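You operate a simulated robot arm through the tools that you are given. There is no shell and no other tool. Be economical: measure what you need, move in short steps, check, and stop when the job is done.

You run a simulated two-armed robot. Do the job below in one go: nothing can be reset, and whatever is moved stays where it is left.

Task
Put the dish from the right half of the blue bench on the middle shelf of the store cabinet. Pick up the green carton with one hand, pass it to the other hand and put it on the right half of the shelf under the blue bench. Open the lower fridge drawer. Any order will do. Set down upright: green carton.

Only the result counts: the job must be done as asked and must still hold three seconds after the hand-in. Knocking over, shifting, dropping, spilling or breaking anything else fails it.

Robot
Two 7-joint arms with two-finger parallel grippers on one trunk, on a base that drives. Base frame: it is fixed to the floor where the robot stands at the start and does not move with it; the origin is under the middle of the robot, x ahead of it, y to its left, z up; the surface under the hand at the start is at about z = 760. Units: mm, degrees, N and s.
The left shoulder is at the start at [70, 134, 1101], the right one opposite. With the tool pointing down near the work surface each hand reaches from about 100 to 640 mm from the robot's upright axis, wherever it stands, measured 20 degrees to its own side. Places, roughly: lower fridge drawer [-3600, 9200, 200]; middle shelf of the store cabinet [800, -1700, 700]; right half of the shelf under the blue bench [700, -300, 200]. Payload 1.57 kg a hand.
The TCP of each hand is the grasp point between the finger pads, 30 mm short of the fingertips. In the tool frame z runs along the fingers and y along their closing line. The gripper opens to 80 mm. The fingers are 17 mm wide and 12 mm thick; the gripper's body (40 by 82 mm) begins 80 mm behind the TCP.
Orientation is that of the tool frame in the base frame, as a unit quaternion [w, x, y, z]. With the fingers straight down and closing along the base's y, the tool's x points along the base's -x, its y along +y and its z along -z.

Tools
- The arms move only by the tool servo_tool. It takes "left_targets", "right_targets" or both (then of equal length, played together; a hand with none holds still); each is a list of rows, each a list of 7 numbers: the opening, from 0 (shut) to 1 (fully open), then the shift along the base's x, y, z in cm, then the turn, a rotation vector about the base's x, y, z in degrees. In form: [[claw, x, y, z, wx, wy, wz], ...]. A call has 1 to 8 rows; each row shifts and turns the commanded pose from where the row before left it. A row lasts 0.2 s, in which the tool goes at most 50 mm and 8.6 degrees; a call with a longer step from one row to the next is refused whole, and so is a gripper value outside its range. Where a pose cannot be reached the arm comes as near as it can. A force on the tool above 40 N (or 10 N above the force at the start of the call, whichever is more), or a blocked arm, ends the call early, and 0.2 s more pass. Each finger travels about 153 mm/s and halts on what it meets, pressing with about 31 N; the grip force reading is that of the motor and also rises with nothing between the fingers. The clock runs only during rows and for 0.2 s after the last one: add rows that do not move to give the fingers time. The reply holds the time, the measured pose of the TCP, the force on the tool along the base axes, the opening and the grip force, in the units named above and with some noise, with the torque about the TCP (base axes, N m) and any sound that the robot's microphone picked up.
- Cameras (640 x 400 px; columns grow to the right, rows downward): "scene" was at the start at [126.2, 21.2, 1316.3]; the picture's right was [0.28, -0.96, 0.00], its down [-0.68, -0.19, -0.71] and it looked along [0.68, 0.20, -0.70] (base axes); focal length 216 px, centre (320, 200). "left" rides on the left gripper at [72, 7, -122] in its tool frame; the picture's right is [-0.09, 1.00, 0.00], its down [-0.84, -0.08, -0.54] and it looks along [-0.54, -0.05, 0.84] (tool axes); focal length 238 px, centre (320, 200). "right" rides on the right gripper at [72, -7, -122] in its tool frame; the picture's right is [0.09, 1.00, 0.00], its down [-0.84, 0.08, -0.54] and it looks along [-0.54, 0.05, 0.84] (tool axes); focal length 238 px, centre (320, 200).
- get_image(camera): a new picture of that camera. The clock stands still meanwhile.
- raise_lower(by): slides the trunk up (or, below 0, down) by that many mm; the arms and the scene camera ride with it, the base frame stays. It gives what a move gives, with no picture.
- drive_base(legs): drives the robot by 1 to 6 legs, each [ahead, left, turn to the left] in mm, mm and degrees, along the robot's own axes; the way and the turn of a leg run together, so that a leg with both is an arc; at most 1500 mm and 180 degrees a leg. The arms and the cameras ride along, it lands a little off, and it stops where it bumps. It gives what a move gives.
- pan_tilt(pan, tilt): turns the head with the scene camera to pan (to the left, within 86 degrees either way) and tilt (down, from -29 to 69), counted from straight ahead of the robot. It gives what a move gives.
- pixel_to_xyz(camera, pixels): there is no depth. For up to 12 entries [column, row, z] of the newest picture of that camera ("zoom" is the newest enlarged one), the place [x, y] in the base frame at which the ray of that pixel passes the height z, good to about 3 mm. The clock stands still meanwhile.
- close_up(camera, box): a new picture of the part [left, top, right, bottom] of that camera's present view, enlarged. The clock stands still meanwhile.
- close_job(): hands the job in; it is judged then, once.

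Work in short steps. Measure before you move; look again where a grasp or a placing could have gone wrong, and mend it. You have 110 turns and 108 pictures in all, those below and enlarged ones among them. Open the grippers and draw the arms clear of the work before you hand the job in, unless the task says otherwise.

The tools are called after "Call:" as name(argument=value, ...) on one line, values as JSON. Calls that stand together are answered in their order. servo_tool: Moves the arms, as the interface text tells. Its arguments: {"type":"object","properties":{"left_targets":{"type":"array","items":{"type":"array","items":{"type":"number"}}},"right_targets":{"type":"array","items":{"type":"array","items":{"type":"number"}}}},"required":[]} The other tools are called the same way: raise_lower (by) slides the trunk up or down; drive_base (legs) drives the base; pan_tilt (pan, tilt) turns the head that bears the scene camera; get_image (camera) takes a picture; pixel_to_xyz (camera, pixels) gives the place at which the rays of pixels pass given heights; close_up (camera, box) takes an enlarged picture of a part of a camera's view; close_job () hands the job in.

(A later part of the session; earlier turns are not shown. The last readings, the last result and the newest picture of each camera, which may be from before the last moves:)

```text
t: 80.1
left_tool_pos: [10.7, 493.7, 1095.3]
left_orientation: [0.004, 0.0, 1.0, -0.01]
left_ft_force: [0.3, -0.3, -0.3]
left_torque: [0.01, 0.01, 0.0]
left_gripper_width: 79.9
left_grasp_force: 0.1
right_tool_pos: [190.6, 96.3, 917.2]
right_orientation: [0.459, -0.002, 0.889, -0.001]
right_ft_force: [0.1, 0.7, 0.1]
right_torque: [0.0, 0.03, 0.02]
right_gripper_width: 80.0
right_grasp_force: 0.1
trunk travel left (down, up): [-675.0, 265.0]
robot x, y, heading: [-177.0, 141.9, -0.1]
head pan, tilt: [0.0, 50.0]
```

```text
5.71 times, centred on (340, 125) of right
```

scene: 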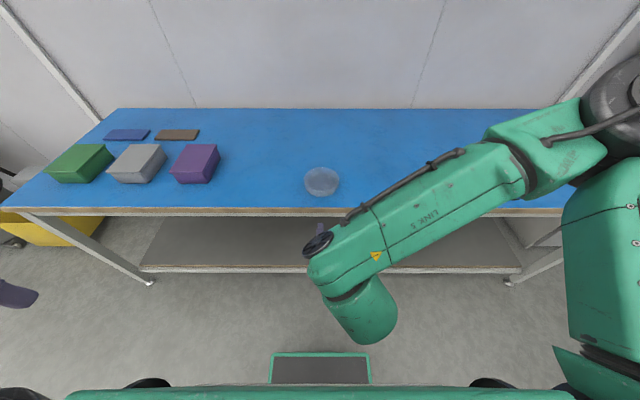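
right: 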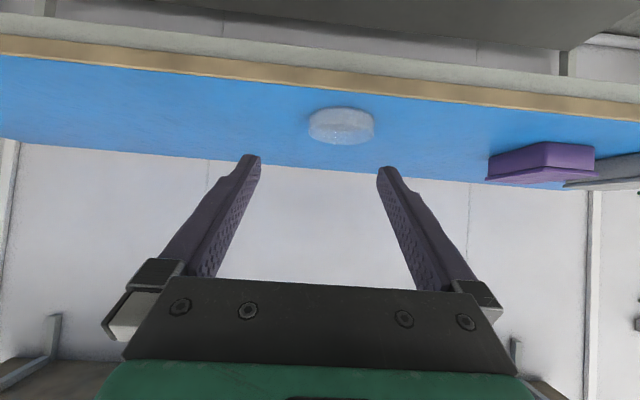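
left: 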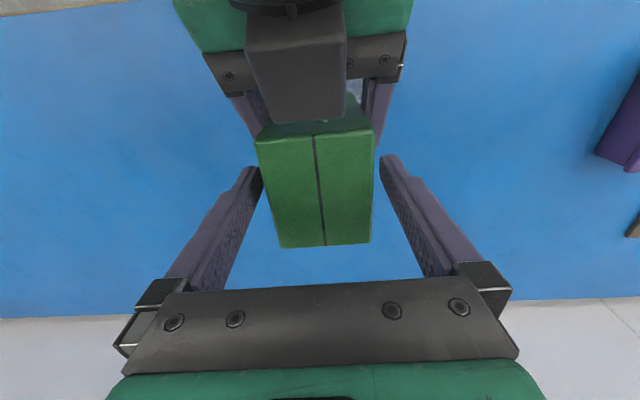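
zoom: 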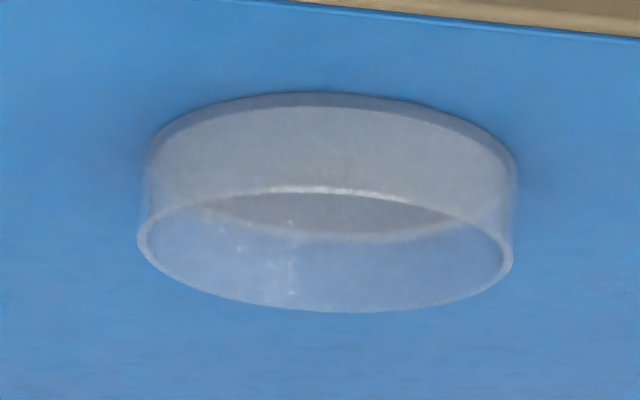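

I compute the rim (scene pixels: left (304.1,179.7), right (338.9,179.7), far (321.6,167.1), near (321.6,191.2), base near (321.6,196.8)).

Call:
pixel_to_xyz(camera="scene", pixels=[[304.1, 179.7, 790], [338.9, 179.7, 790], [321.6, 167.1, 790], [321.6, 191.2, 790], [321.6, 196.8, 760], [304.1, 179.7, 795], [338.9, 179.7, 795], [321.6, 167.1, 795], [321.6, 191.2, 795]])

```text
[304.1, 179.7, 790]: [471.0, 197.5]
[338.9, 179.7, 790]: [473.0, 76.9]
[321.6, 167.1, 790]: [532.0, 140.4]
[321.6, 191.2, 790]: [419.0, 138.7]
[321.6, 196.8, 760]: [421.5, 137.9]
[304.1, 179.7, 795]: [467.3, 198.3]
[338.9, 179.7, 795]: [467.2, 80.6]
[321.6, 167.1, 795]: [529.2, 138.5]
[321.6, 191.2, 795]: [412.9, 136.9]
```

The dish's rim is at z ≈ 788, centre (476,138), radius ≈ 58, so its right wall is at y ≈ 79. I drive ahead 200 mm and bring the right hand, half open, above that wall.

Call:
drive_base(legs=[[200, 0, 0]])

Call:
servo_tool(right_targets=[[0.8, 1.8, -0.4, -1.5, 0, 0, 0], [0.6, 1.8, -0.4, -2, 0, 0, 0], [0.5, 1.8, -0.4, -2, 0, 0, 0], [0.5, 1.5, -0.4, -2, 0, 0, 0], [0.5, 0, 0, 0, 0, 0, 0]])

Call:
get_image(camera="right")

Call:
get_image(camera="scene")

```text
t: 81.7
left_tool_pos: [214.8, 490.8, 1096.3]
left_orientation: [0.005, 0.007, 1.0, -0.011]
left_ft_force: [0.2, -0.5, -0.2]
left_torque: [0.01, 0.01, -0.03]
left_gripper_width: 80.2
left_grasp_force: 0.0
right_tool_pos: [387.0, 92.3, 917.9]
right_orientation: [0.459, 0.004, 0.888, -0.004]
right_ft_force: [-0.3, 0.9, 1.3]
right_torque: [0.02, 0.01, -0.02]
right_gripper_width: 80.1
right_grasp_force: 0.1
trunk travel left (down, up): [-675.0, 265.0]
robot x, y, heading: [19.5, 142.8, -0.6]
head pan, tilt: [0.0, 50.0]
```

```text
t: 82.9
left_tool_pos: [214.7, 490.4, 1095.6]
left_orientation: [0.005, 0.006, 1.0, -0.01]
left_ft_force: [0.5, 0.4, 0.9]
left_torque: [-0.02, -0.02, -0.02]
left_gripper_width: 80.0
left_grasp_force: 0.1
right_tool_pos: [459.0, 74.4, 843.6]
right_orientation: [0.458, 0.003, 0.889, -0.005]
right_ft_force: [0.1, 0.1, 0.0]
right_torque: [0.0, -0.01, 0.02]
right_gripper_width: 40.1
right_grasp_force: 0.2
trunk travel left (down, up): [-675.0, 265.0]
robot x, y, heading: [20.7, 145.7, -0.6]
head pan, tilt: [0.0, 50.0]
```

```text
51 pictures are left
```

right: 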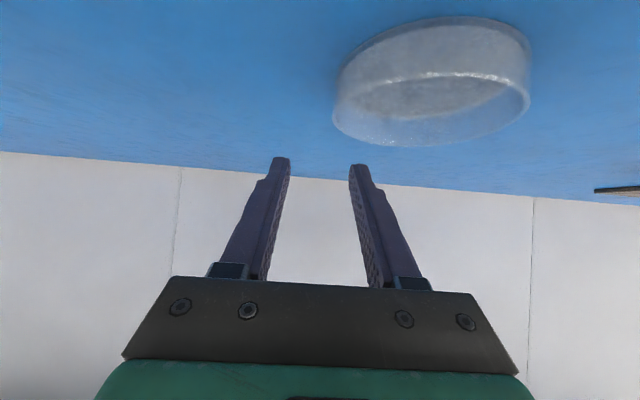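

```text
50 pictures are left
```

scene: 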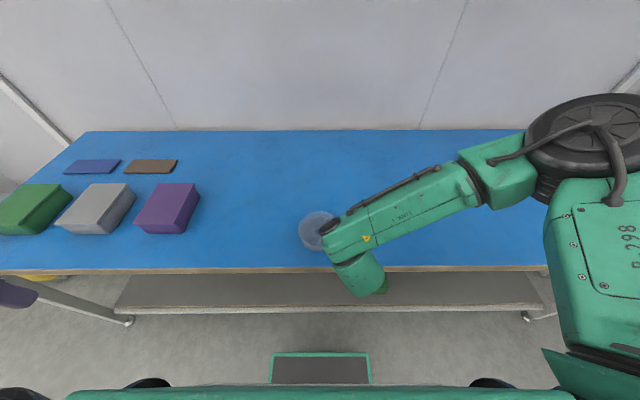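

I check the wall's place through the right camera: rim's right-most point at (333,118), far side (530,95).

Call:
pixel_to_xyz(camera="right", pixels=[[333, 116, 788], [530, 92, 788], [430, 75, 788], [350, 62, 760], [290, 160, 800], [360, 165, 800]])

```text
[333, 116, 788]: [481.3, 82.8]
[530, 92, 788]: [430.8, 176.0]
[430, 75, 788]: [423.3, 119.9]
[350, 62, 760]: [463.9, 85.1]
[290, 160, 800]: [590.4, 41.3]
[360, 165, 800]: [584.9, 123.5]
```

The wall is at y ≈ 81; the hand is at 74.4. I shift 6 mm in y and lower to z ≈ 800, then check.

Call:
servo_tool(right_targets=[[0.5, 0.4, 0.6, -1.5, 0, 0, 0], [0.5, 0, 0, -1.5, 0, 0, 0], [0.5, 0, 0, -1.2, 0, 0, 0], [0.5, 0, 0, 0, 0, 0, 0]])

Call:
get_image(camera="right")

```text
t: 83.9
left_tool_pos: [214.9, 491.6, 1095.0]
left_orientation: [0.006, 0.007, 1.0, -0.011]
left_ft_force: [-0.1, -0.2, -0.5]
left_torque: [-0.02, -0.01, 0.0]
left_gripper_width: 79.8
left_grasp_force: 0.0
right_tool_pos: [461.0, 80.5, 801.3]
right_orientation: [0.458, 0.004, 0.889, -0.005]
right_ft_force: [-0.2, 0.4, 0.3]
right_torque: [-0.03, 0.01, -0.03]
right_gripper_width: 40.1
right_grasp_force: 0.1
trunk travel left (down, up): [-675.0, 265.0]
robot x, y, heading: [18.0, 147.3, -0.4]
head pan, tilt: [0.0, 50.0]
```

```text
49 pictures are left
```

right: 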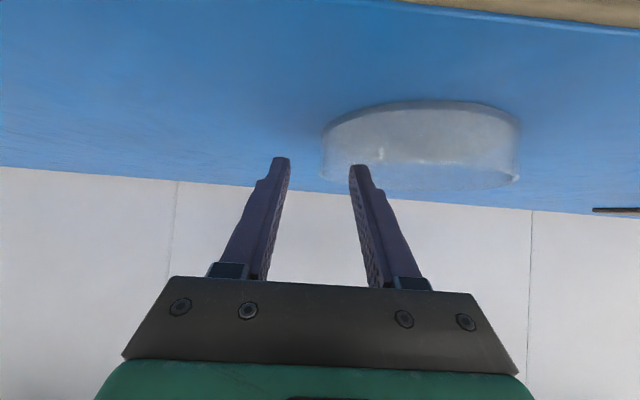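

The wall (column 322) is centred between the finger tips (290, 349). I lower 11 mm and close.

Call:
servo_tool(right_targets=[[0.5, 0, 0, -0.6, 0, 0, 0], [0.5, 0, 0, -0.5, 0, 0, 0], [0.5, 0, 0, 0, 0, 0, 0]])

Call:
servo_tool(right_targets=[[0.3, 0, 0, 0, 0, 0, 0], [0.15, 0, 0, 0, 0, 0, 0], [0, 0, 0, 0, 0, 0, 0], [0, 0, 0, 0, 0, 0, 0]])

Call:
get_image(camera="right")

```text
t: 84.7
left_tool_pos: [214.5, 490.4, 1094.6]
left_orientation: [0.005, 0.006, 1.0, -0.01]
left_ft_force: [-0.7, 0.0, -1.1]
left_torque: [-0.02, 0.02, 0.0]
left_gripper_width: 80.2
left_grasp_force: 0.1
right_tool_pos: [461.3, 80.6, 790.6]
right_orientation: [0.458, 0.003, 0.889, -0.004]
right_ft_force: [0.1, 0.1, -0.1]
right_torque: [0.0, -0.04, 0.03]
right_gripper_width: 40.2
right_grasp_force: 0.1
trunk travel left (down, up): [-675.0, 265.0]
robot x, y, heading: [18.6, 143.7, -0.5]
head pan, tilt: [0.0, 50.0]
```

```text
t: 85.7
left_tool_pos: [215.5, 490.3, 1095.3]
left_orientation: [0.006, 0.006, 1.0, -0.011]
left_ft_force: [-0.1, -1.3, 0.0]
left_torque: [0.0, -0.01, -0.02]
left_gripper_width: 80.3
left_grasp_force: 0.0
right_tool_pos: [461.8, 82.0, 791.1]
right_orientation: [0.459, 0.004, 0.888, -0.004]
right_ft_force: [1.1, -0.7, 0.4]
right_torque: [-0.06, 0.01, 0.01]
right_gripper_width: 9.5
right_grasp_force: 27.9
trunk travel left (down, up): [-675.0, 265.0]
robot x, y, heading: [19.0, 139.3, -0.6]
head pan, tilt: [0.0, 50.0]
```

```text
48 pictures are left
```

right: 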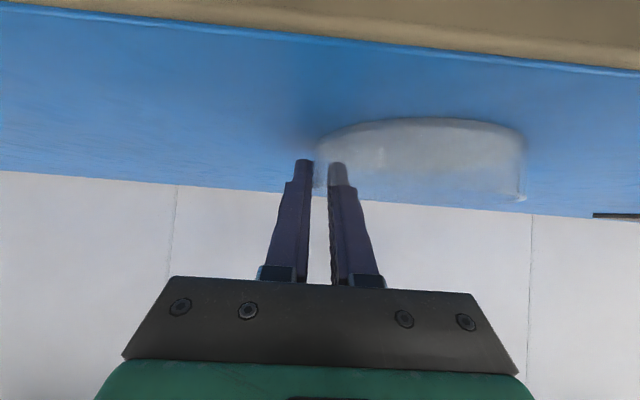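

The gripper reads 9.5 mm and 28 N on the wall. I give it a moment and lift 30 mm.

Call:
servo_tool(right_targets=[[0, 0, 0, 0, 0, 0, 0], [0, 0, 0, 0.5, 0, 0, 0], [0, 0, 0, 1, 0, 0, 0], [0, 0, 0, 1.5, 0, 0, 0], [0, 0, 0, 0, 0, 0, 0]])

Call:
get_image(camera="right")

Call:
close_up(camera="scene", box=[260, 180, 420, 300])

```text
t: 86.9
left_tool_pos: [214.6, 489.8, 1095.1]
left_orientation: [0.005, 0.006, 1.0, -0.01]
left_ft_force: [0.2, -0.4, 1.2]
left_torque: [0.03, -0.02, -0.01]
left_gripper_width: 79.8
left_grasp_force: 0.1
right_tool_pos: [463.0, 80.2, 819.7]
right_orientation: [0.46, 0.005, 0.888, -0.005]
right_ft_force: [0.1, -0.3, -0.9]
right_torque: [-0.06, 0.01, 0.0]
right_gripper_width: 9.6
right_grasp_force: 28.3
trunk travel left (down, up): [-675.0, 265.0]
robot x, y, heading: [19.5, 142.4, -0.7]
head pan, tilt: [0.0, 50.0]
```

```text
47 pictures are left
```

right: 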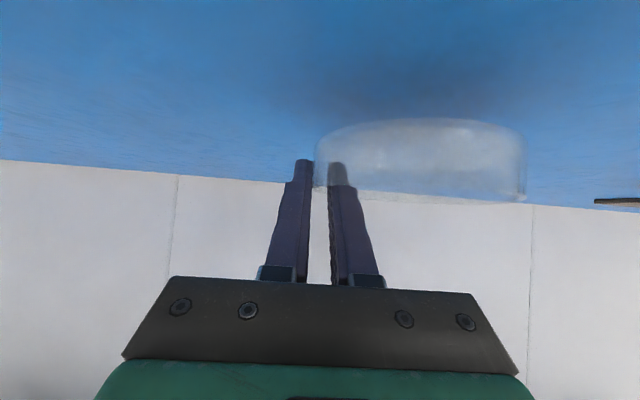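

```text
3.33 times, centred on (340, 240) of scene
```

zoom: 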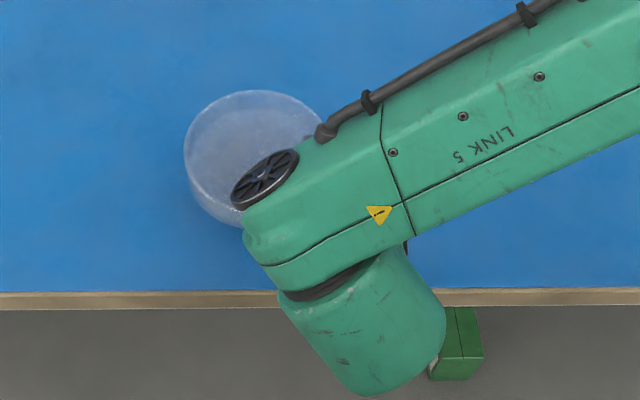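

The dish is lifted and level (TCP 31 mm above its base). I lift a bit more, back off and look toward the cabinet.

Call:
servo_tool(right_targets=[[0, 0, 0, 2, 0, 0, 0], [0, 0, 0, 2, 0, 0, 0], [0, 0, 0, 1, 0, 0, 0]])

Call:
drive_base(legs=[[-450, 0, 0], [0, -1000, 0]])

Call:
pan_tilt(pan=-35, tilt=35)

Call:
get_image(camera="scene")

```text
t: 87.7
left_tool_pos: [215.6, 490.2, 1095.5]
left_orientation: [0.005, 0.007, 1.0, -0.011]
left_ft_force: [0.5, 0.1, -0.1]
left_torque: [-0.02, -0.01, 0.0]
left_gripper_width: 79.6
left_grasp_force: 0.0
right_tool_pos: [462.0, 80.0, 867.7]
right_orientation: [0.459, 0.004, 0.889, -0.004]
right_ft_force: [0.6, -0.1, -1.2]
right_torque: [-0.07, -0.02, 0.01]
right_gripper_width: 9.6
right_grasp_force: 27.9
trunk travel left (down, up): [-675.0, 265.0]
robot x, y, heading: [21.4, 144.0, -0.4]
head pan, tilt: [0.0, 50.0]
```

```text
t: 95.1
left_tool_pos: [-236.0, -490.0, 1095.6]
left_orientation: [0.006, -0.011, 1.0, -0.01]
left_ft_force: [0.0, -0.4, 0.2]
left_torque: [-0.03, 0.0, -0.03]
left_gripper_width: 79.7
left_grasp_force: 0.2
right_tool_pos: [26.0, -892.5, 869.8]
right_orientation: [0.459, -0.009, 0.889, 0.002]
right_ft_force: [0.2, -0.3, -0.8]
right_torque: [-0.05, 0.01, -0.01]
right_gripper_width: 9.6
right_grasp_force: 27.7
trunk travel left (down, up): [-675.0, 265.0]
robot x, y, heading: [-420.5, -845.7, 1.4]
head pan, tilt: [0.0, 50.0]
```

```text
t: 96.1
left_tool_pos: [-236.4, -490.3, 1094.1]
left_orientation: [0.006, -0.011, 1.0, -0.01]
left_ft_force: [-0.9, -0.6, -0.5]
left_torque: [0.0, 0.0, 0.02]
left_gripper_width: 80.0
left_grasp_force: 0.2
right_tool_pos: [25.0, -892.7, 869.9]
right_orientation: [0.459, -0.01, 0.889, 0.003]
right_ft_force: [0.1, 0.4, -0.6]
right_torque: [-0.03, -0.01, 0.02]
right_gripper_width: 9.5
right_grasp_force: 27.9
trunk travel left (down, up): [-675.0, 265.0]
robot x, y, heading: [-418.7, -843.6, 1.2]
head pan, tilt: [-35.0, 35.0]
```

```text
45 pictures are left
```

scene: 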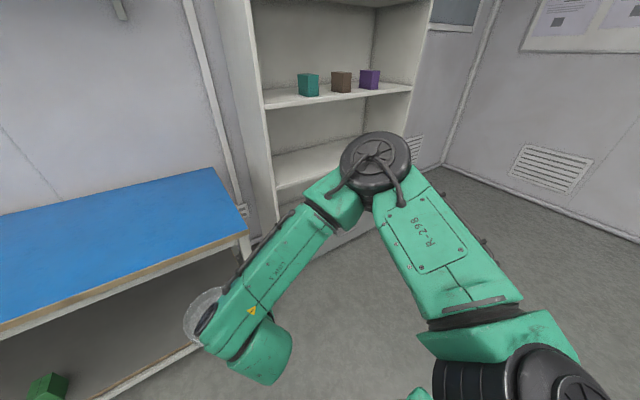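

The cabinet's front faces −x; a shelf with blocks is above and an empty one below. I drive another 800 mm to the right and look at it from the front.

Call:
drive_base(legs=[[0, -800, -1.2]])

Call:
pan_tilt(pan=0, tilt=25)

Call:
get_image(camera="scene")

Call:
get_image(camera="right")

```text
t: 100.5
left_tool_pos: [-219.4, -1298.5, 1095.3]
left_orientation: [0.006, 0.002, 1.0, -0.011]
left_ft_force: [0.3, -0.6, -0.1]
left_torque: [-0.01, 0.0, -0.01]
left_gripper_width: 80.0
left_grasp_force: 0.0
right_tool_pos: [32.6, -1707.0, 868.6]
right_orientation: [0.458, 0.0, 0.889, -0.002]
right_ft_force: [-0.2, -0.5, -1.9]
right_torque: [-0.02, -0.01, 0.0]
right_gripper_width: 9.4
right_grasp_force: 27.7
trunk travel left (down, up): [-675.0, 265.0]
robot x, y, heading: [-413.3, -1643.4, -0.4]
head pan, tilt: [-35.0, 35.0]
```

```text
t: 101.5
left_tool_pos: [-219.6, -1299.5, 1095.9]
left_orientation: [0.004, 0.003, 1.0, -0.011]
left_ft_force: [-0.4, 0.0, -0.1]
left_torque: [0.03, -0.01, 0.0]
left_gripper_width: 79.9
left_grasp_force: 0.2
right_tool_pos: [32.4, -1705.9, 868.6]
right_orientation: [0.459, 0.0, 0.888, -0.002]
right_ft_force: [1.0, -0.6, -0.2]
right_torque: [-0.05, 0.01, 0.01]
right_gripper_width: 9.5
right_grasp_force: 27.6
trunk travel left (down, up): [-675.0, 265.0]
robot x, y, heading: [-410.6, -1646.4, 0.3]
head pan, tilt: [0.0, 25.0]
```

```text
44 pictures are left
```

scene: 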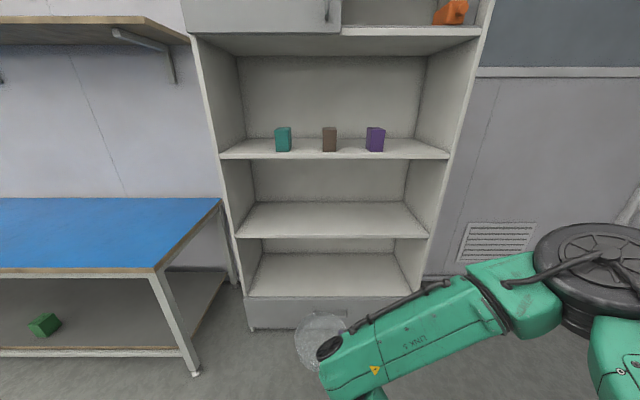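

```text
43 pictures are left
```

right: 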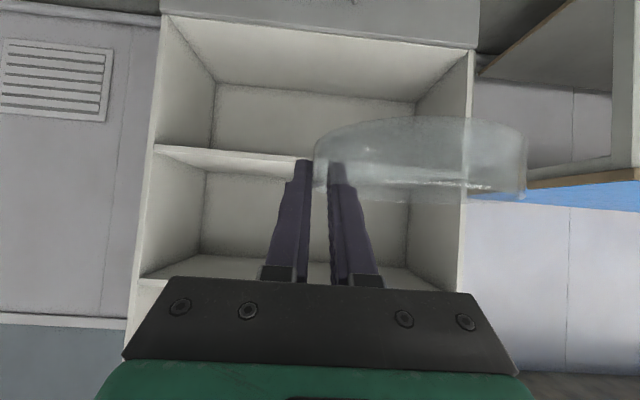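

The middle shelf's front edge is at row 237, columns 236–428; the block shelf's at row 158. I measure these.

Call:
pixel_to_xyz(camera="scene", pixels=[[240, 238, 700], [425, 238, 700], [330, 237, 700], [330, 237, 680], [330, 237, 720], [330, 202, 700], [330, 158, 1094], [330, 158, 1080], [330, 297, 285], [330, 152, 1094]])

Call:
close_up(camera="scene", box=[210, 130, 460, 310])

```text
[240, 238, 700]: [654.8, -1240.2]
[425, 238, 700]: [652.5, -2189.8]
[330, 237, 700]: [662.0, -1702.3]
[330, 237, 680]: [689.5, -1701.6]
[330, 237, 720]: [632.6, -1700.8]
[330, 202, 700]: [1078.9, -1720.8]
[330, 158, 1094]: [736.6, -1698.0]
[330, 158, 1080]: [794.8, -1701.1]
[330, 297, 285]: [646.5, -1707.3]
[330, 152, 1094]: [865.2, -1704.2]
```

```text
2.22 times, centred on (335, 220) of scene
```

zoom: 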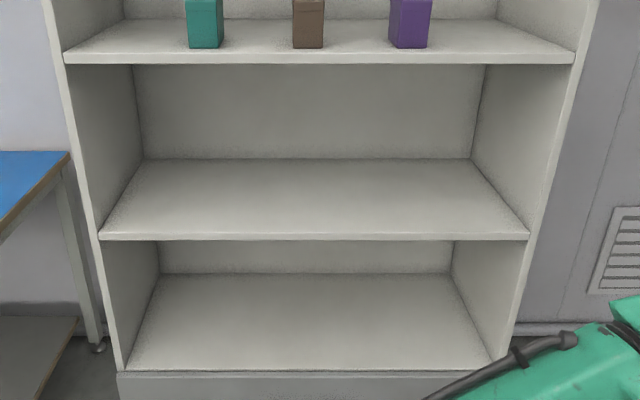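

I drive 300 mm nearer and measure the same front edge again to triangulate the shelf's height.

Call:
drive_base(legs=[[300, 0, 0]])

Call:
close_up(camera="scene", box=[200, 190, 460, 350])

```text
t: 103.5
left_tool_pos: [83.3, -1298.9, 1095.3]
left_orientation: [0.005, 0.003, 1.0, -0.01]
left_ft_force: [-0.4, 0.4, -0.5]
left_torque: [-0.01, 0.01, 0.01]
left_gripper_width: 79.8
left_grasp_force: 0.1
right_tool_pos: [334.7, -1708.2, 868.7]
right_orientation: [0.459, 0.001, 0.888, -0.004]
right_ft_force: [0.1, -1.0, -0.3]
right_torque: [-0.05, -0.02, -0.01]
right_gripper_width: 9.4
right_grasp_force: 28.5
trunk travel left (down, up): [-675.0, 265.0]
robot x, y, heading: [-109.4, -1646.1, -0.1]
head pan, tilt: [0.0, 25.0]
```

```text
2.46 times, centred on (330, 270) of scene
```

zoom: 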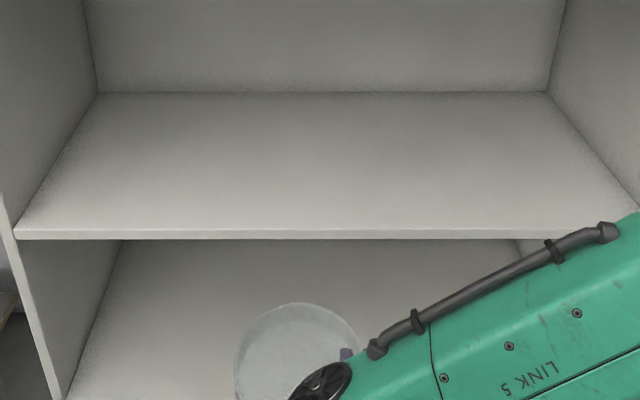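

I query the edge (row 229) and the back corner (row 92) at several heights.

Call:
pixel_to_xyz(camera="zoom", pixels=[[200, 229, 680], [200, 229, 700], [200, 229, 720], [200, 239, 680], [200, 239, 700], [200, 92, 700], [14, 230, 700], [636, 212, 700]])

```text
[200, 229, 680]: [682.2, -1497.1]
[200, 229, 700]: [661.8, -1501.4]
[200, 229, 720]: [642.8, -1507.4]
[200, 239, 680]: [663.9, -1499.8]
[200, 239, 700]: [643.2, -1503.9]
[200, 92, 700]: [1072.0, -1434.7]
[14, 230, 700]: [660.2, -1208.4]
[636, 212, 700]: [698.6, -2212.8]
```

The two views give z between 700 and 735, too loose, so I lower the trunk 350 mm for a flatter view of the same edge.

Call:
raise_lower(by=-350)

Call:
close_up(camera="scene", box=[180, 60, 440, 220])

```text
t: 106.9
left_tool_pos: [83.0, -1299.3, 745.3]
left_orientation: [0.005, 0.003, 1.0, -0.011]
left_ft_force: [-0.1, -0.7, -0.3]
left_torque: [0.01, -0.01, -0.01]
left_gripper_width: 80.1
left_grasp_force: 0.0
right_tool_pos: [334.9, -1708.8, 518.6]
right_orientation: [0.459, 0.002, 0.889, -0.003]
right_ft_force: [1.4, -0.7, -1.3]
right_torque: [-0.07, 0.01, -0.03]
right_gripper_width: 9.3
right_grasp_force: 27.6
trunk travel left (down, up): [-325.0, 615.0]
robot x, y, heading: [-109.0, -1648.6, 0.1]
head pan, tilt: [0.0, 25.0]
```

```text
2.46 times, centred on (310, 140) of scene
```

zoom: 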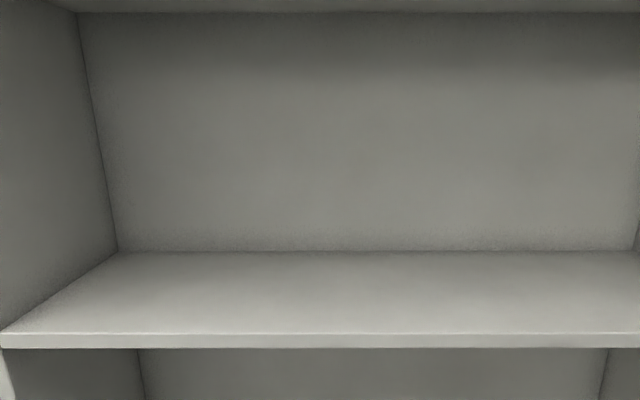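

Upper front edge at row 333, lower at 348; I query them at several heights.

Call:
pixel_to_xyz(camera="zoom", pixels=[[300, 333, 680], [300, 333, 690], [300, 333, 700], [300, 333, 710], [300, 333, 720], [300, 348, 680], [300, 348, 700], [300, 252, 700]])

```text
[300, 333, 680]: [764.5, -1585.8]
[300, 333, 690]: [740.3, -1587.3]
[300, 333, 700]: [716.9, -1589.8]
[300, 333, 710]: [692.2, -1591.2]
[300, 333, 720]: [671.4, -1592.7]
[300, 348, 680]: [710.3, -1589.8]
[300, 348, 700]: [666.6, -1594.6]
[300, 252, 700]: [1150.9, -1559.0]
```

Intersecting the views gives the middle shelf's top at z ≈ 740 with its front edge at x ≈ 620. I raise the trunk to put the dish base ≈ 30 mm above it and drive in 370 mm.

Call:
raise_lower(by=285)

Call:
get_image(camera="right")

Call:
drive_base(legs=[[150, 0, 0]])

Call:
get_image(camera="scene")

Call:
get_image(camera="right")

```text
t: 109.8
left_tool_pos: [84.4, -1299.2, 1029.4]
left_orientation: [0.005, 0.002, 1.0, -0.011]
left_ft_force: [-0.7, 0.1, 0.1]
left_torque: [0.01, 0.01, 0.0]
left_gripper_width: 79.9
left_grasp_force: 0.0
right_tool_pos: [335.4, -1708.4, 803.3]
right_orientation: [0.458, 0.001, 0.889, -0.002]
right_ft_force: [-0.1, -0.3, -0.4]
right_torque: [-0.04, 0.05, 0.01]
right_gripper_width: 9.3
right_grasp_force: 28.0
trunk travel left (down, up): [-610.0, 330.0]
robot x, y, heading: [-108.8, -1646.7, -0.5]
head pan, tilt: [0.0, 25.0]
```

```text
39 pictures are left
```

right: 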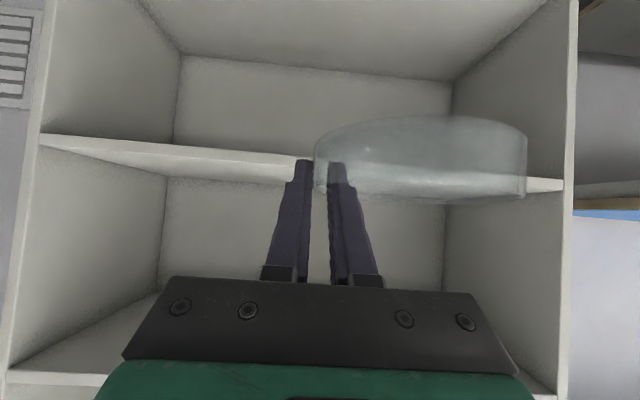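

```text
t: 111.2
left_tool_pos: [232.1, -1302.5, 1031.1]
left_orientation: [0.005, 0.003, 1.0, -0.01]
left_ft_force: [-0.1, -0.2, 0.5]
left_torque: [0.0, 0.02, 0.03]
left_gripper_width: 80.1
left_grasp_force: 0.0
right_tool_pos: [483.2, -1709.2, 804.4]
right_orientation: [0.458, 0.002, 0.889, -0.003]
right_ft_force: [-0.1, -1.0, -0.5]
right_torque: [-0.04, -0.02, -0.02]
right_gripper_width: 9.3
right_grasp_force: 27.5
trunk travel left (down, up): [-610.0, 330.0]
robot x, y, heading: [37.4, -1646.8, -0.3]
head pan, tilt: [0.0, 25.0]
```

```text
38 pictures are left
```

scene: 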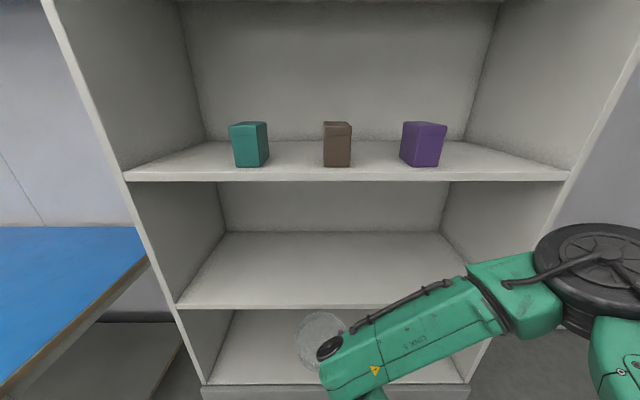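

```text
37 pictures are left
```

right: 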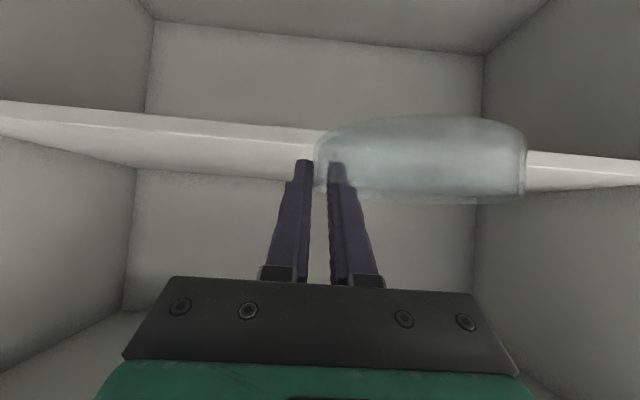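

The right camera's view also puts the shelf's edge at z ≈ 730–740, below the dish base at ≈ 773. I drive in another 220 mm.

Call:
drive_base(legs=[[220, 0, 0]])

Call:
get_image(camera="right")

Call:
get_image(camera="scene")

```text
t: 112.9
left_tool_pos: [452.8, -1303.1, 1029.7]
left_orientation: [0.006, 0.005, 1.0, -0.01]
left_ft_force: [-0.5, 1.1, -0.7]
left_torque: [0.02, 0.03, 0.0]
left_gripper_width: 79.8
left_grasp_force: 0.0
right_tool_pos: [701.4, -1713.0, 804.0]
right_orientation: [0.458, 0.003, 0.889, -0.004]
right_ft_force: [0.3, 0.1, 0.0]
right_torque: [-0.07, 0.02, 0.01]
right_gripper_width: 9.4
right_grasp_force: 27.7
trunk travel left (down, up): [-610.0, 330.0]
robot x, y, heading: [257.4, -1651.5, -0.5]
head pan, tilt: [0.0, 25.0]
```

```text
36 pictures are left
```

right: 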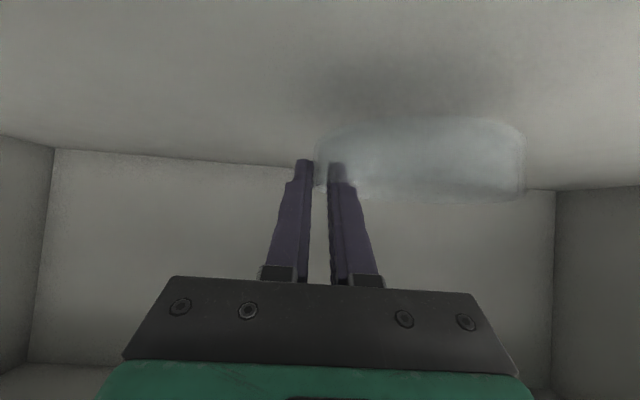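

```text
35 pictures are left
```

scene: 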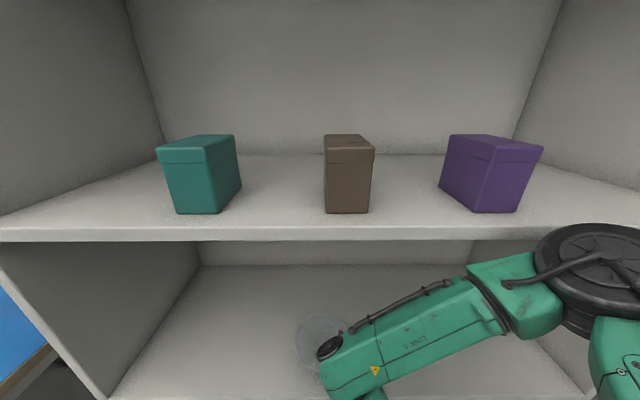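

The dish is over the shelf with its shadow below. I lower 24 mm, then in small steps.

Call:
servo_tool(right_targets=[[0, 0, 0, -1, 0, 0, 0], [0, 0, 0, -1, 0, 0, 0], [0, 0, 0, -0.4, 0, 0, 0], [0, 0, 0, 0, 0, 0, 0]])

Call:
servo_tool(right_targets=[[0, 0, 0, -0.3, 0, 0, 0], [0, 0, 0, 0, 0, 0, 0]])

Call:
servo_tool(right_targets=[[0, 0, 0, -0.3, 0, 0, 0], [0, 0, 0, 0, 0, 0, 0]])

Call:
get_image(camera="right")

```text
t: 113.9
left_tool_pos: [451.6, -1303.3, 1031.4]
left_orientation: [0.005, 0.005, 1.0, -0.011]
left_ft_force: [0.1, -0.2, -0.2]
left_torque: [0.0, -0.01, 0.02]
left_gripper_width: 79.9
left_grasp_force: 0.0
right_tool_pos: [701.5, -1712.8, 779.8]
right_orientation: [0.458, 0.003, 0.889, -0.004]
right_ft_force: [0.1, 0.6, -0.7]
right_torque: [-0.07, -0.01, 0.0]
right_gripper_width: 9.2
right_grasp_force: 27.7
trunk travel left (down, up): [-610.0, 330.0]
robot x, y, heading: [257.0, -1652.6, -0.6]
head pan, tilt: [0.0, 25.0]
```

```text
t: 114.5
left_tool_pos: [452.1, -1302.5, 1030.4]
left_orientation: [0.005, 0.006, 1.0, -0.01]
left_ft_force: [0.1, -0.7, 0.3]
left_torque: [0.0, 0.01, -0.01]
left_gripper_width: 79.9
left_grasp_force: 0.0
right_tool_pos: [701.0, -1711.7, 776.4]
right_orientation: [0.459, 0.003, 0.889, -0.004]
right_ft_force: [-0.3, 0.5, 0.3]
right_torque: [0.01, 0.01, 0.01]
right_gripper_width: 9.5
right_grasp_force: 27.3
trunk travel left (down, up): [-610.0, 330.0]
robot x, y, heading: [256.7, -1653.2, -0.3]
head pan, tilt: [0.0, 25.0]
```

```text
t: 115.1
left_tool_pos: [451.6, -1303.1, 1030.6]
left_orientation: [0.005, 0.005, 1.0, -0.01]
left_ft_force: [0.2, -0.8, -0.2]
left_torque: [-0.01, -0.02, 0.0]
left_gripper_width: 79.9
left_grasp_force: 0.1
right_tool_pos: [700.1, -1711.5, 773.0]
right_orientation: [0.459, 0.003, 0.889, -0.004]
right_ft_force: [0.2, -0.5, -1.1]
right_torque: [-0.06, 0.01, 0.0]
right_gripper_width: 9.3
right_grasp_force: 27.8
trunk travel left (down, up): [-610.0, 330.0]
robot x, y, heading: [256.5, -1652.7, -0.6]
head pan, tilt: [0.0, 25.0]
```

```text
34 pictures are left
```

right: 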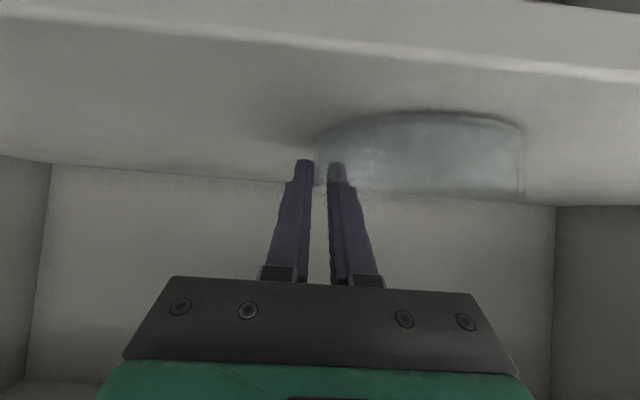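

Nearly down (shadow hugs the base). Small 2 mm steps until contact.

Call:
servo_tool(right_targets=[[0, 0, 0, -0.2, 0, 0, 0], [0, 0, 0, 0, 0, 0, 0]])

Call:
servo_tool(right_targets=[[0, 0, 0, -0.2, 0, 0, 0], [0, 0, 0, 0, 0, 0, 0]])

Call:
close_up(camera="right", box=[240, 60, 560, 260])

```text
t: 115.7
left_tool_pos: [451.5, -1303.1, 1030.0]
left_orientation: [0.005, 0.005, 1.0, -0.011]
left_ft_force: [-0.1, 0.3, -0.1]
left_torque: [0.01, 0.05, -0.01]
left_gripper_width: 80.0
left_grasp_force: 0.0
right_tool_pos: [700.2, -1711.5, 772.9]
right_orientation: [0.458, 0.003, 0.889, -0.004]
right_ft_force: [-0.3, -0.5, -0.4]
right_torque: [-0.06, 0.01, -0.01]
right_gripper_width: 9.5
right_grasp_force: 27.3
trunk travel left (down, up): [-610.0, 330.0]
robot x, y, heading: [258.5, -1654.3, -0.4]
head pan, tilt: [0.0, 25.0]
```

```text
t: 116.3
left_tool_pos: [451.6, -1302.8, 1029.6]
left_orientation: [0.005, 0.005, 1.0, -0.01]
left_ft_force: [0.1, 0.2, 0.3]
left_torque: [-0.05, 0.02, -0.04]
left_gripper_width: 80.1
left_grasp_force: 0.1
right_tool_pos: [701.4, -1713.4, 771.9]
right_orientation: [0.46, 0.004, 0.888, -0.004]
right_ft_force: [-0.3, -0.6, 6.4]
right_torque: [0.2, 0.32, -0.01]
right_gripper_width: 9.1
right_grasp_force: 27.5
trunk travel left (down, up): [-610.0, 330.0]
robot x, y, heading: [257.1, -1649.7, -0.5]
head pan, tilt: [0.0, 25.0]
```

```text
2.00 times, centred on (400, 160) of right
```

zoom: 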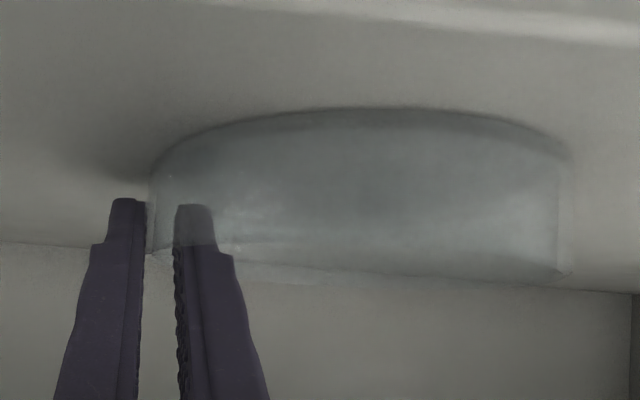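

Contact at 6 N. I open the right hand to 36 mm and lift it straight up out of the dish, then draw back.

Call:
servo_tool(right_targets=[[0.2, 0, 0, 0, 0, 0, 0], [0.4, 0, 0, 0, 0, 0, 0], [0.4, 0, 0, 0, 0, 0, 0], [0.4, 0, 0, 2, 0, 0, 0], [0.4, 0, 0, 2.5, 0, 0, 0], [0.4, -2, 0, 1.5, 0, 0, 0], [0.4, -4, 0, 1, 0, 0, 0], [0.4, -4, 0, 0, 0, 0, 0]])

Call:
drive_base(legs=[[-450, 0, 0]])

Call:
pan_tilt(pan=0, tilt=28)

Call:
get_image(camera="scene")

```text
t: 118.1
left_tool_pos: [451.0, -1301.6, 1029.8]
left_orientation: [0.005, 0.005, 1.0, -0.011]
left_ft_force: [0.4, -0.5, -0.1]
left_torque: [-0.03, -0.01, -0.03]
left_gripper_width: 79.9
left_grasp_force: 0.1
right_tool_pos: [599.3, -1712.9, 844.4]
right_orientation: [0.46, 0.004, 0.888, -0.006]
right_ft_force: [0.3, 0.2, -0.1]
right_torque: [-0.01, 0.01, 0.0]
right_gripper_width: 32.1
right_grasp_force: 0.1
trunk travel left (down, up): [-610.0, 330.0]
robot x, y, heading: [260.3, -1651.4, -0.4]
head pan, tilt: [0.0, 25.0]
```

```text
t: 120.8
left_tool_pos: [-10.1, -1299.1, 1028.9]
left_orientation: [0.005, -0.002, 1.0, -0.01]
left_ft_force: [0.3, 0.4, -0.1]
left_torque: [0.0, -0.01, -0.03]
left_gripper_width: 80.0
left_grasp_force: 0.0
right_tool_pos: [145.0, -1705.9, 842.9]
right_orientation: [0.458, -0.005, 0.889, 0.0]
right_ft_force: [0.0, 0.0, -0.6]
right_torque: [0.0, 0.01, -0.01]
right_gripper_width: 31.7
right_grasp_force: 0.0
trunk travel left (down, up): [-610.0, 330.0]
robot x, y, heading: [-198.7, -1648.1, 0.5]
head pan, tilt: [0.0, 25.0]
```

```text
t: 121.4
left_tool_pos: [-10.3, -1299.1, 1030.2]
left_orientation: [0.005, -0.003, 1.0, -0.01]
left_ft_force: [-0.6, -0.3, -0.8]
left_torque: [-0.01, 0.0, -0.01]
left_gripper_width: 80.0
left_grasp_force: 0.0
right_tool_pos: [144.9, -1706.7, 842.6]
right_orientation: [0.459, -0.003, 0.888, -0.001]
right_ft_force: [0.1, 0.4, -0.1]
right_torque: [-0.01, 0.01, 0.03]
right_gripper_width: 31.9
right_grasp_force: 0.1
trunk travel left (down, up): [-610.0, 330.0]
robot x, y, heading: [-201.2, -1649.4, 0.5]
head pan, tilt: [0.0, 28.0]
```

```text
32 pictures are left
```

scene: 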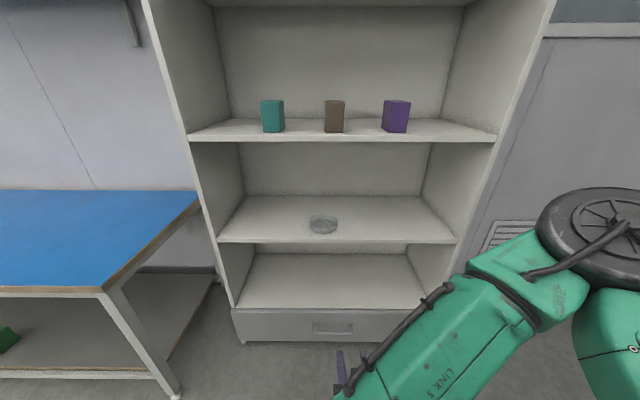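

The dish stands on the middle shelf. Now to the fridge at about (−3600, 9200): I back off, turn left toward it and look.

Call:
servo_tool(right_targets=[[0.4, 0, -1, 3, 0, 0, 0], [0.4, 0, -1, 3, 0, 0, 0], [0.4, 0, -1, 3, 0, 0, 0]])

Call:
drive_base(legs=[[-700, 0, 0], [0, 0, 107]])

Call:
pan_tilt(pan=0, tilt=12)

Call:
get_image(camera="scene")

```text
t: 122.2
left_tool_pos: [-9.6, -1298.1, 1030.3]
left_orientation: [0.005, -0.003, 1.0, -0.011]
left_ft_force: [0.6, 0.9, -0.2]
left_torque: [-0.04, 0.0, -0.02]
left_gripper_width: 80.0
left_grasp_force: 0.1
right_tool_pos: [144.8, -1710.0, 853.6]
right_orientation: [0.459, -0.004, 0.888, -0.001]
right_ft_force: [-0.1, 0.4, 0.0]
right_torque: [-0.01, 0.01, -0.01]
right_gripper_width: 31.9
right_grasp_force: 0.0
right hand out of reach, approached as far as the arm can: row 1, 2, 3
trunk travel left (down, up): [-610.0, 330.0]
robot x, y, heading: [-197.6, -1650.1, 0.3]
head pan, tilt: [0.0, 28.0]
```

```text
t: 130.7
left_tool_pos: [-1299.0, -1586.7, 1030.0]
left_orientation: [-0.012, 0.811, -0.584, 0.002]
left_ft_force: [-0.3, 0.2, 0.1]
left_torque: [0.04, -0.02, 0.01]
left_gripper_width: 80.1
left_grasp_force: 0.1
right_tool_pos: [-959.1, -1310.7, 853.1]
right_orientation: [-0.27, 0.722, -0.518, -0.371]
right_ft_force: [0.0, -0.8, 0.0]
right_torque: [-0.02, 0.0, 0.0]
right_gripper_width: 31.9
right_grasp_force: 0.2
trunk travel left (down, up): [-610.0, 330.0]
robot x, y, heading: [-904.4, -1655.5, 108.5]
head pan, tilt: [0.0, 28.0]
```

```text
t: 131.4
left_tool_pos: [-1299.6, -1586.4, 1030.1]
left_orientation: [-0.012, 0.812, -0.584, 0.002]
left_ft_force: [-0.3, 0.2, -0.3]
left_torque: [0.01, -0.01, 0.03]
left_gripper_width: 79.9
left_grasp_force: 0.0
right_tool_pos: [-958.1, -1309.7, 854.3]
right_orientation: [-0.27, 0.721, -0.519, -0.371]
right_ft_force: [0.8, 0.9, -0.3]
right_torque: [-0.03, -0.02, 0.02]
right_gripper_width: 31.9
right_grasp_force: 0.0
trunk travel left (down, up): [-610.0, 330.0]
robot x, y, heading: [-907.9, -1656.0, 108.3]
head pan, tilt: [0.0, 12.0]
```

```text
31 pictures are left
```

scene: 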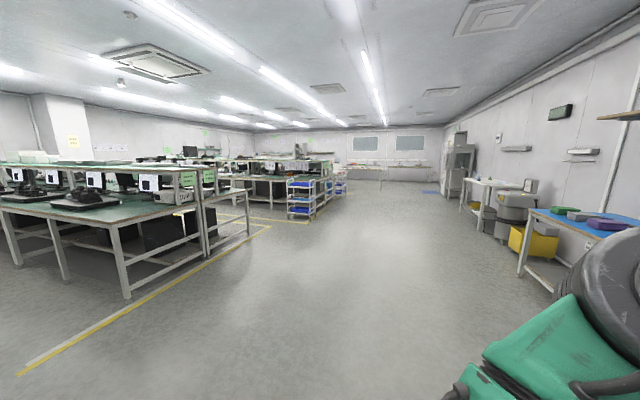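

A wide aisle runs ahead; the fridge lies about 4° right of the view's centre, far off. I measure the floor positions of the obstacles along the aisle.

Call:
pixel_to_xyz(camera="scene", pixels=[[270, 228, 0], [127, 297, 0], [310, 222, 0], [345, 195, 0], [345, 185, 0], [380, 186, 0], [440, 195, 0], [470, 215, 0], [505, 240, 0], [552, 290, 0]])

Call:
close_up(camera="scene", box=[240, 110, 480, 240])

```text
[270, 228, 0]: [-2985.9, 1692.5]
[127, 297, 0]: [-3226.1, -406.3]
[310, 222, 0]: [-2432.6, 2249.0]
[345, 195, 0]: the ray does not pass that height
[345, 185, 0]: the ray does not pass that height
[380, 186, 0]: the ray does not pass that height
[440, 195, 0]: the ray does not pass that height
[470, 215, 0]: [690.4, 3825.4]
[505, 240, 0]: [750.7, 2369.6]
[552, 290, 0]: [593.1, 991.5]
```

```text
2.67 times, centred on (360, 175) of scene
```

zoom: 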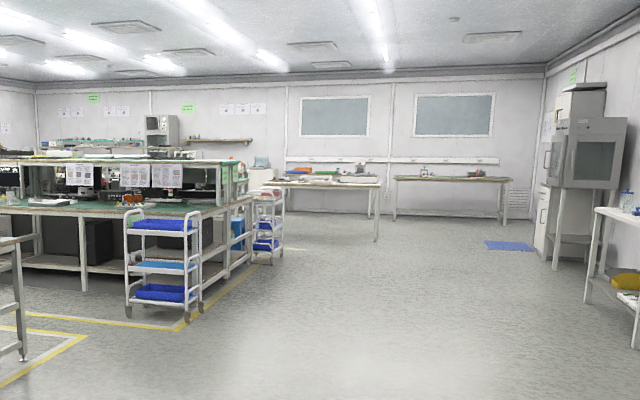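

The aisle between x ≈ −2100 (carts) and 500 is clear. I straighten to heading 90° and drive about 6 m along x ≈ −900.

Call:
drive_base(legs=[[0, 0, -18.3], [1500, 0, 0], [1500, 0, 0], [1500, 0, 0], [1500, 0, 0], [500, 0, 15]])

Call:
get_image(camera="scene")

```text
t: 163.3
left_tool_pos: [-1611.0, 4844.4, 1030.3]
left_orientation: [-0.012, 0.819, -0.573, 0.001]
left_ft_force: [-0.7, 0.4, 0.9]
left_torque: [0.02, -0.02, 0.0]
left_gripper_width: 80.2
left_grasp_force: 0.0
right_tool_pos: [-1275.7, 5129.3, 853.7]
right_orientation: [-0.264, 0.728, -0.509, -0.376]
right_ft_force: [0.1, 0.5, -0.4]
right_torque: [0.02, 0.02, 0.0]
right_gripper_width: 32.1
right_grasp_force: 0.0
trunk travel left (down, up): [-610.0, 330.0]
robot x, y, heading: [-1219.2, 4784.9, 109.8]
head pan, tilt: [0.0, 12.0]
```

```text
29 pictures are left
```

scene: 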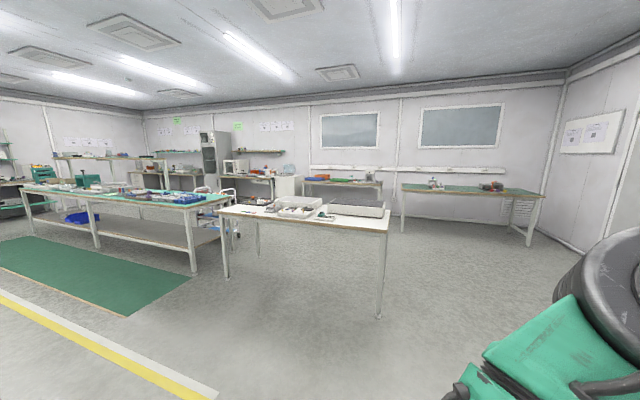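

The fridge should be near column 288: a white unit stands there by the far wall. I enlarge it.

Call:
close_up(camera="scene", box=[210, 150, 370, 250])

Call:
pixel_to_xyz(camera="scene", pixels=[[378, 318, 0], [225, 278, 0], [257, 252, 0], [194, 270, 0], [403, 229, 0]])

```text
4.00 times, centred on (290, 200) of scene
```

zoom: 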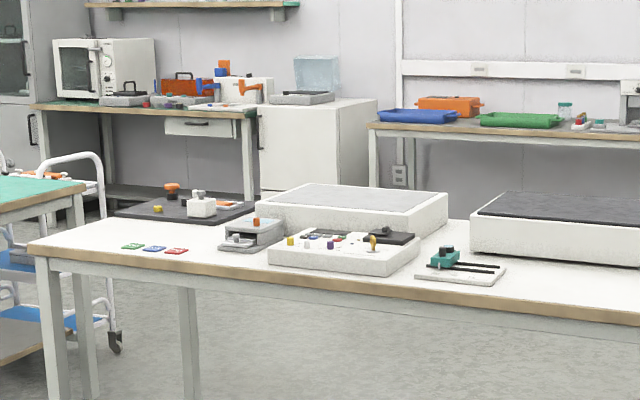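

```text
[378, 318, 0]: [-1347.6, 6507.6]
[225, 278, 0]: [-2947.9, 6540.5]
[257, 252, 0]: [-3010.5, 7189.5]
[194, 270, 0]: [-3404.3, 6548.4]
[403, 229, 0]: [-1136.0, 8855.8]
```

The white unit (front toward −y, handle on the left) is the fridge; a white table (x −3000…−1350, y 6500…7200) stands between. I go round its right end: strafe right, ahead, then turn left and look.

Call:
drive_base(legs=[[0, 0, -19.8], [0, -600, 0], [1500, 0, 0], [1500, 0, 0], [150, 0, 0], [0, 0, 65]])

Call:
get_image(camera="scene")

```text
t: 185.6
left_tool_pos: [-940.4, 7713.9, 1030.0]
left_orientation: [-0.011, 0.974, -0.226, -0.003]
left_ft_force: [-0.7, -0.3, -0.1]
left_torque: [-0.04, 0.01, 0.01]
left_gripper_width: 80.1
left_grasp_force: 0.1
right_tool_pos: [-895.9, 8149.1, 853.9]
right_orientation: [-0.104, 0.866, -0.198, -0.447]
right_ft_force: [0.4, -0.3, -0.2]
right_torque: [-0.01, -0.02, 0.01]
right_gripper_width: 32.1
right_grasp_force: 0.1
trunk travel left (down, up): [-610.0, 330.0]
robot x, y, heading: [-618.3, 7941.5, 154.0]
head pan, tilt: [0.0, 12.0]
```

```text
27 pictures are left
```

scene: 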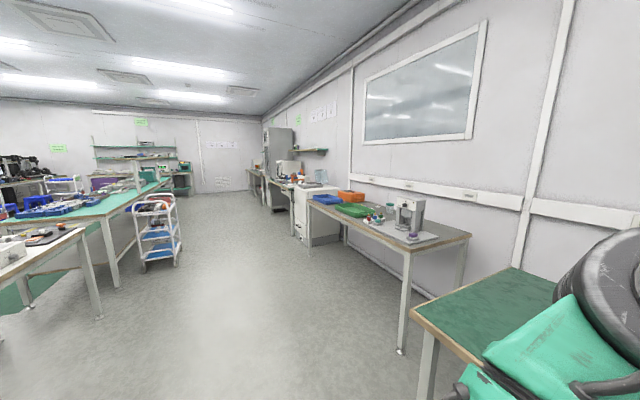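

The corridor ahead is clear; the fridge is past the brown table on the right. I measure the table corners and the cart.

Call:
pixel_to_xyz(camera="scene", pixels=[[410, 312, 760], [402, 352, 0], [413, 250, 760], [310, 205, 760], [312, 247, 0], [296, 237, 0], [160, 268, 0], [98, 320, 0], [115, 287, 0], [280, 212, 0]])

Call:
close_up(camera="scene", box=[250, 150, 370, 260])

```text
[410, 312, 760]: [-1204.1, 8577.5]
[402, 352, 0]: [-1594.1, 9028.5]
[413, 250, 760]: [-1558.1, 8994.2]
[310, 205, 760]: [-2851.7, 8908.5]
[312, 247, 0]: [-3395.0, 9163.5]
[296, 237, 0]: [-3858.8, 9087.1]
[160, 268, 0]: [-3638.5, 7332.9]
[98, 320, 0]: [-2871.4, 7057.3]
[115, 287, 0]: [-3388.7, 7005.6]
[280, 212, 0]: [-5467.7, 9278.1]
```

```text
3.64 times, centred on (310, 205) of scene
```

zoom: 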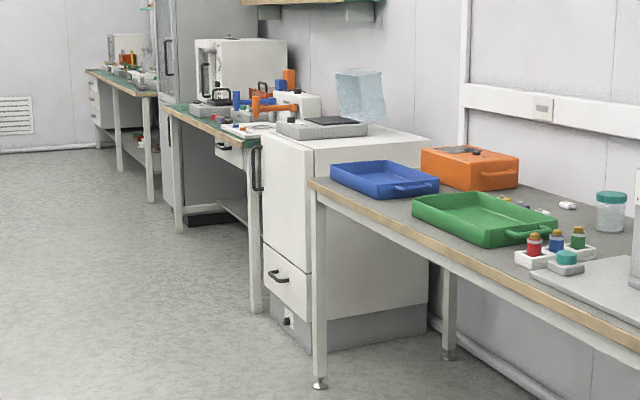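

The lower drawer has a horizontal bar handle; the fridge front lies near y ≈ 9130, x −3860…−3390. I drive along the corridor to stand in front of it and face it.

Call:
drive_base(legs=[[0, 0, 26], [1450, 0, 0], [1450, 0, 0], [0, 0, -90]])

Call:
pan_tilt(pan=0, tilt=35)

Call:
get_image(camera="scene")

```text
t: 204.9
left_tool_pos: [-3910.6, 8110.4, 1030.6]
left_orientation: [-0.011, 0.722, -0.692, 0.004]
left_ft_force: [-0.6, 0.8, -0.1]
left_torque: [0.03, -0.01, 0.02]
left_gripper_width: 80.0
left_grasp_force: 0.1
right_tool_pos: [-3506.8, 8280.2, 853.5]
right_orientation: [-0.319, 0.642, -0.614, -0.33]
right_ft_force: [0.0, -0.3, 0.4]
right_torque: [0.0, 0.01, 0.01]
right_gripper_width: 32.0
right_grasp_force: 0.0
trunk travel left (down, up): [-610.0, 330.0]
robot x, y, heading: [-3554.2, 7932.0, 92.7]
head pan, tilt: [0.0, 12.0]
```

```text
t: 205.8
left_tool_pos: [-3910.2, 8110.4, 1029.5]
left_orientation: [-0.012, 0.722, -0.692, 0.003]
left_ft_force: [0.5, -0.2, 1.0]
left_torque: [0.01, -0.01, 0.02]
left_gripper_width: 79.9
left_grasp_force: 0.0
right_tool_pos: [-3506.1, 8280.5, 853.4]
right_orientation: [-0.318, 0.642, -0.614, -0.33]
right_ft_force: [-0.8, 0.1, 1.0]
right_torque: [-0.03, -0.05, 0.01]
right_gripper_width: 32.0
right_grasp_force: 0.1
trunk travel left (down, up): [-610.0, 330.0]
robot x, y, heading: [-3553.4, 7934.2, 92.2]
head pan, tilt: [0.0, 35.0]
```

```text
25 pictures are left
```

scene: 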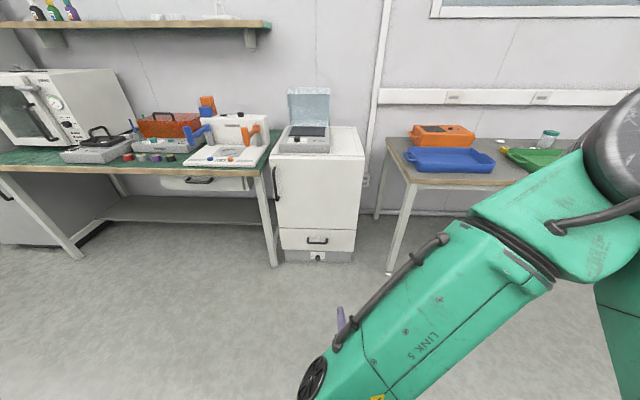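

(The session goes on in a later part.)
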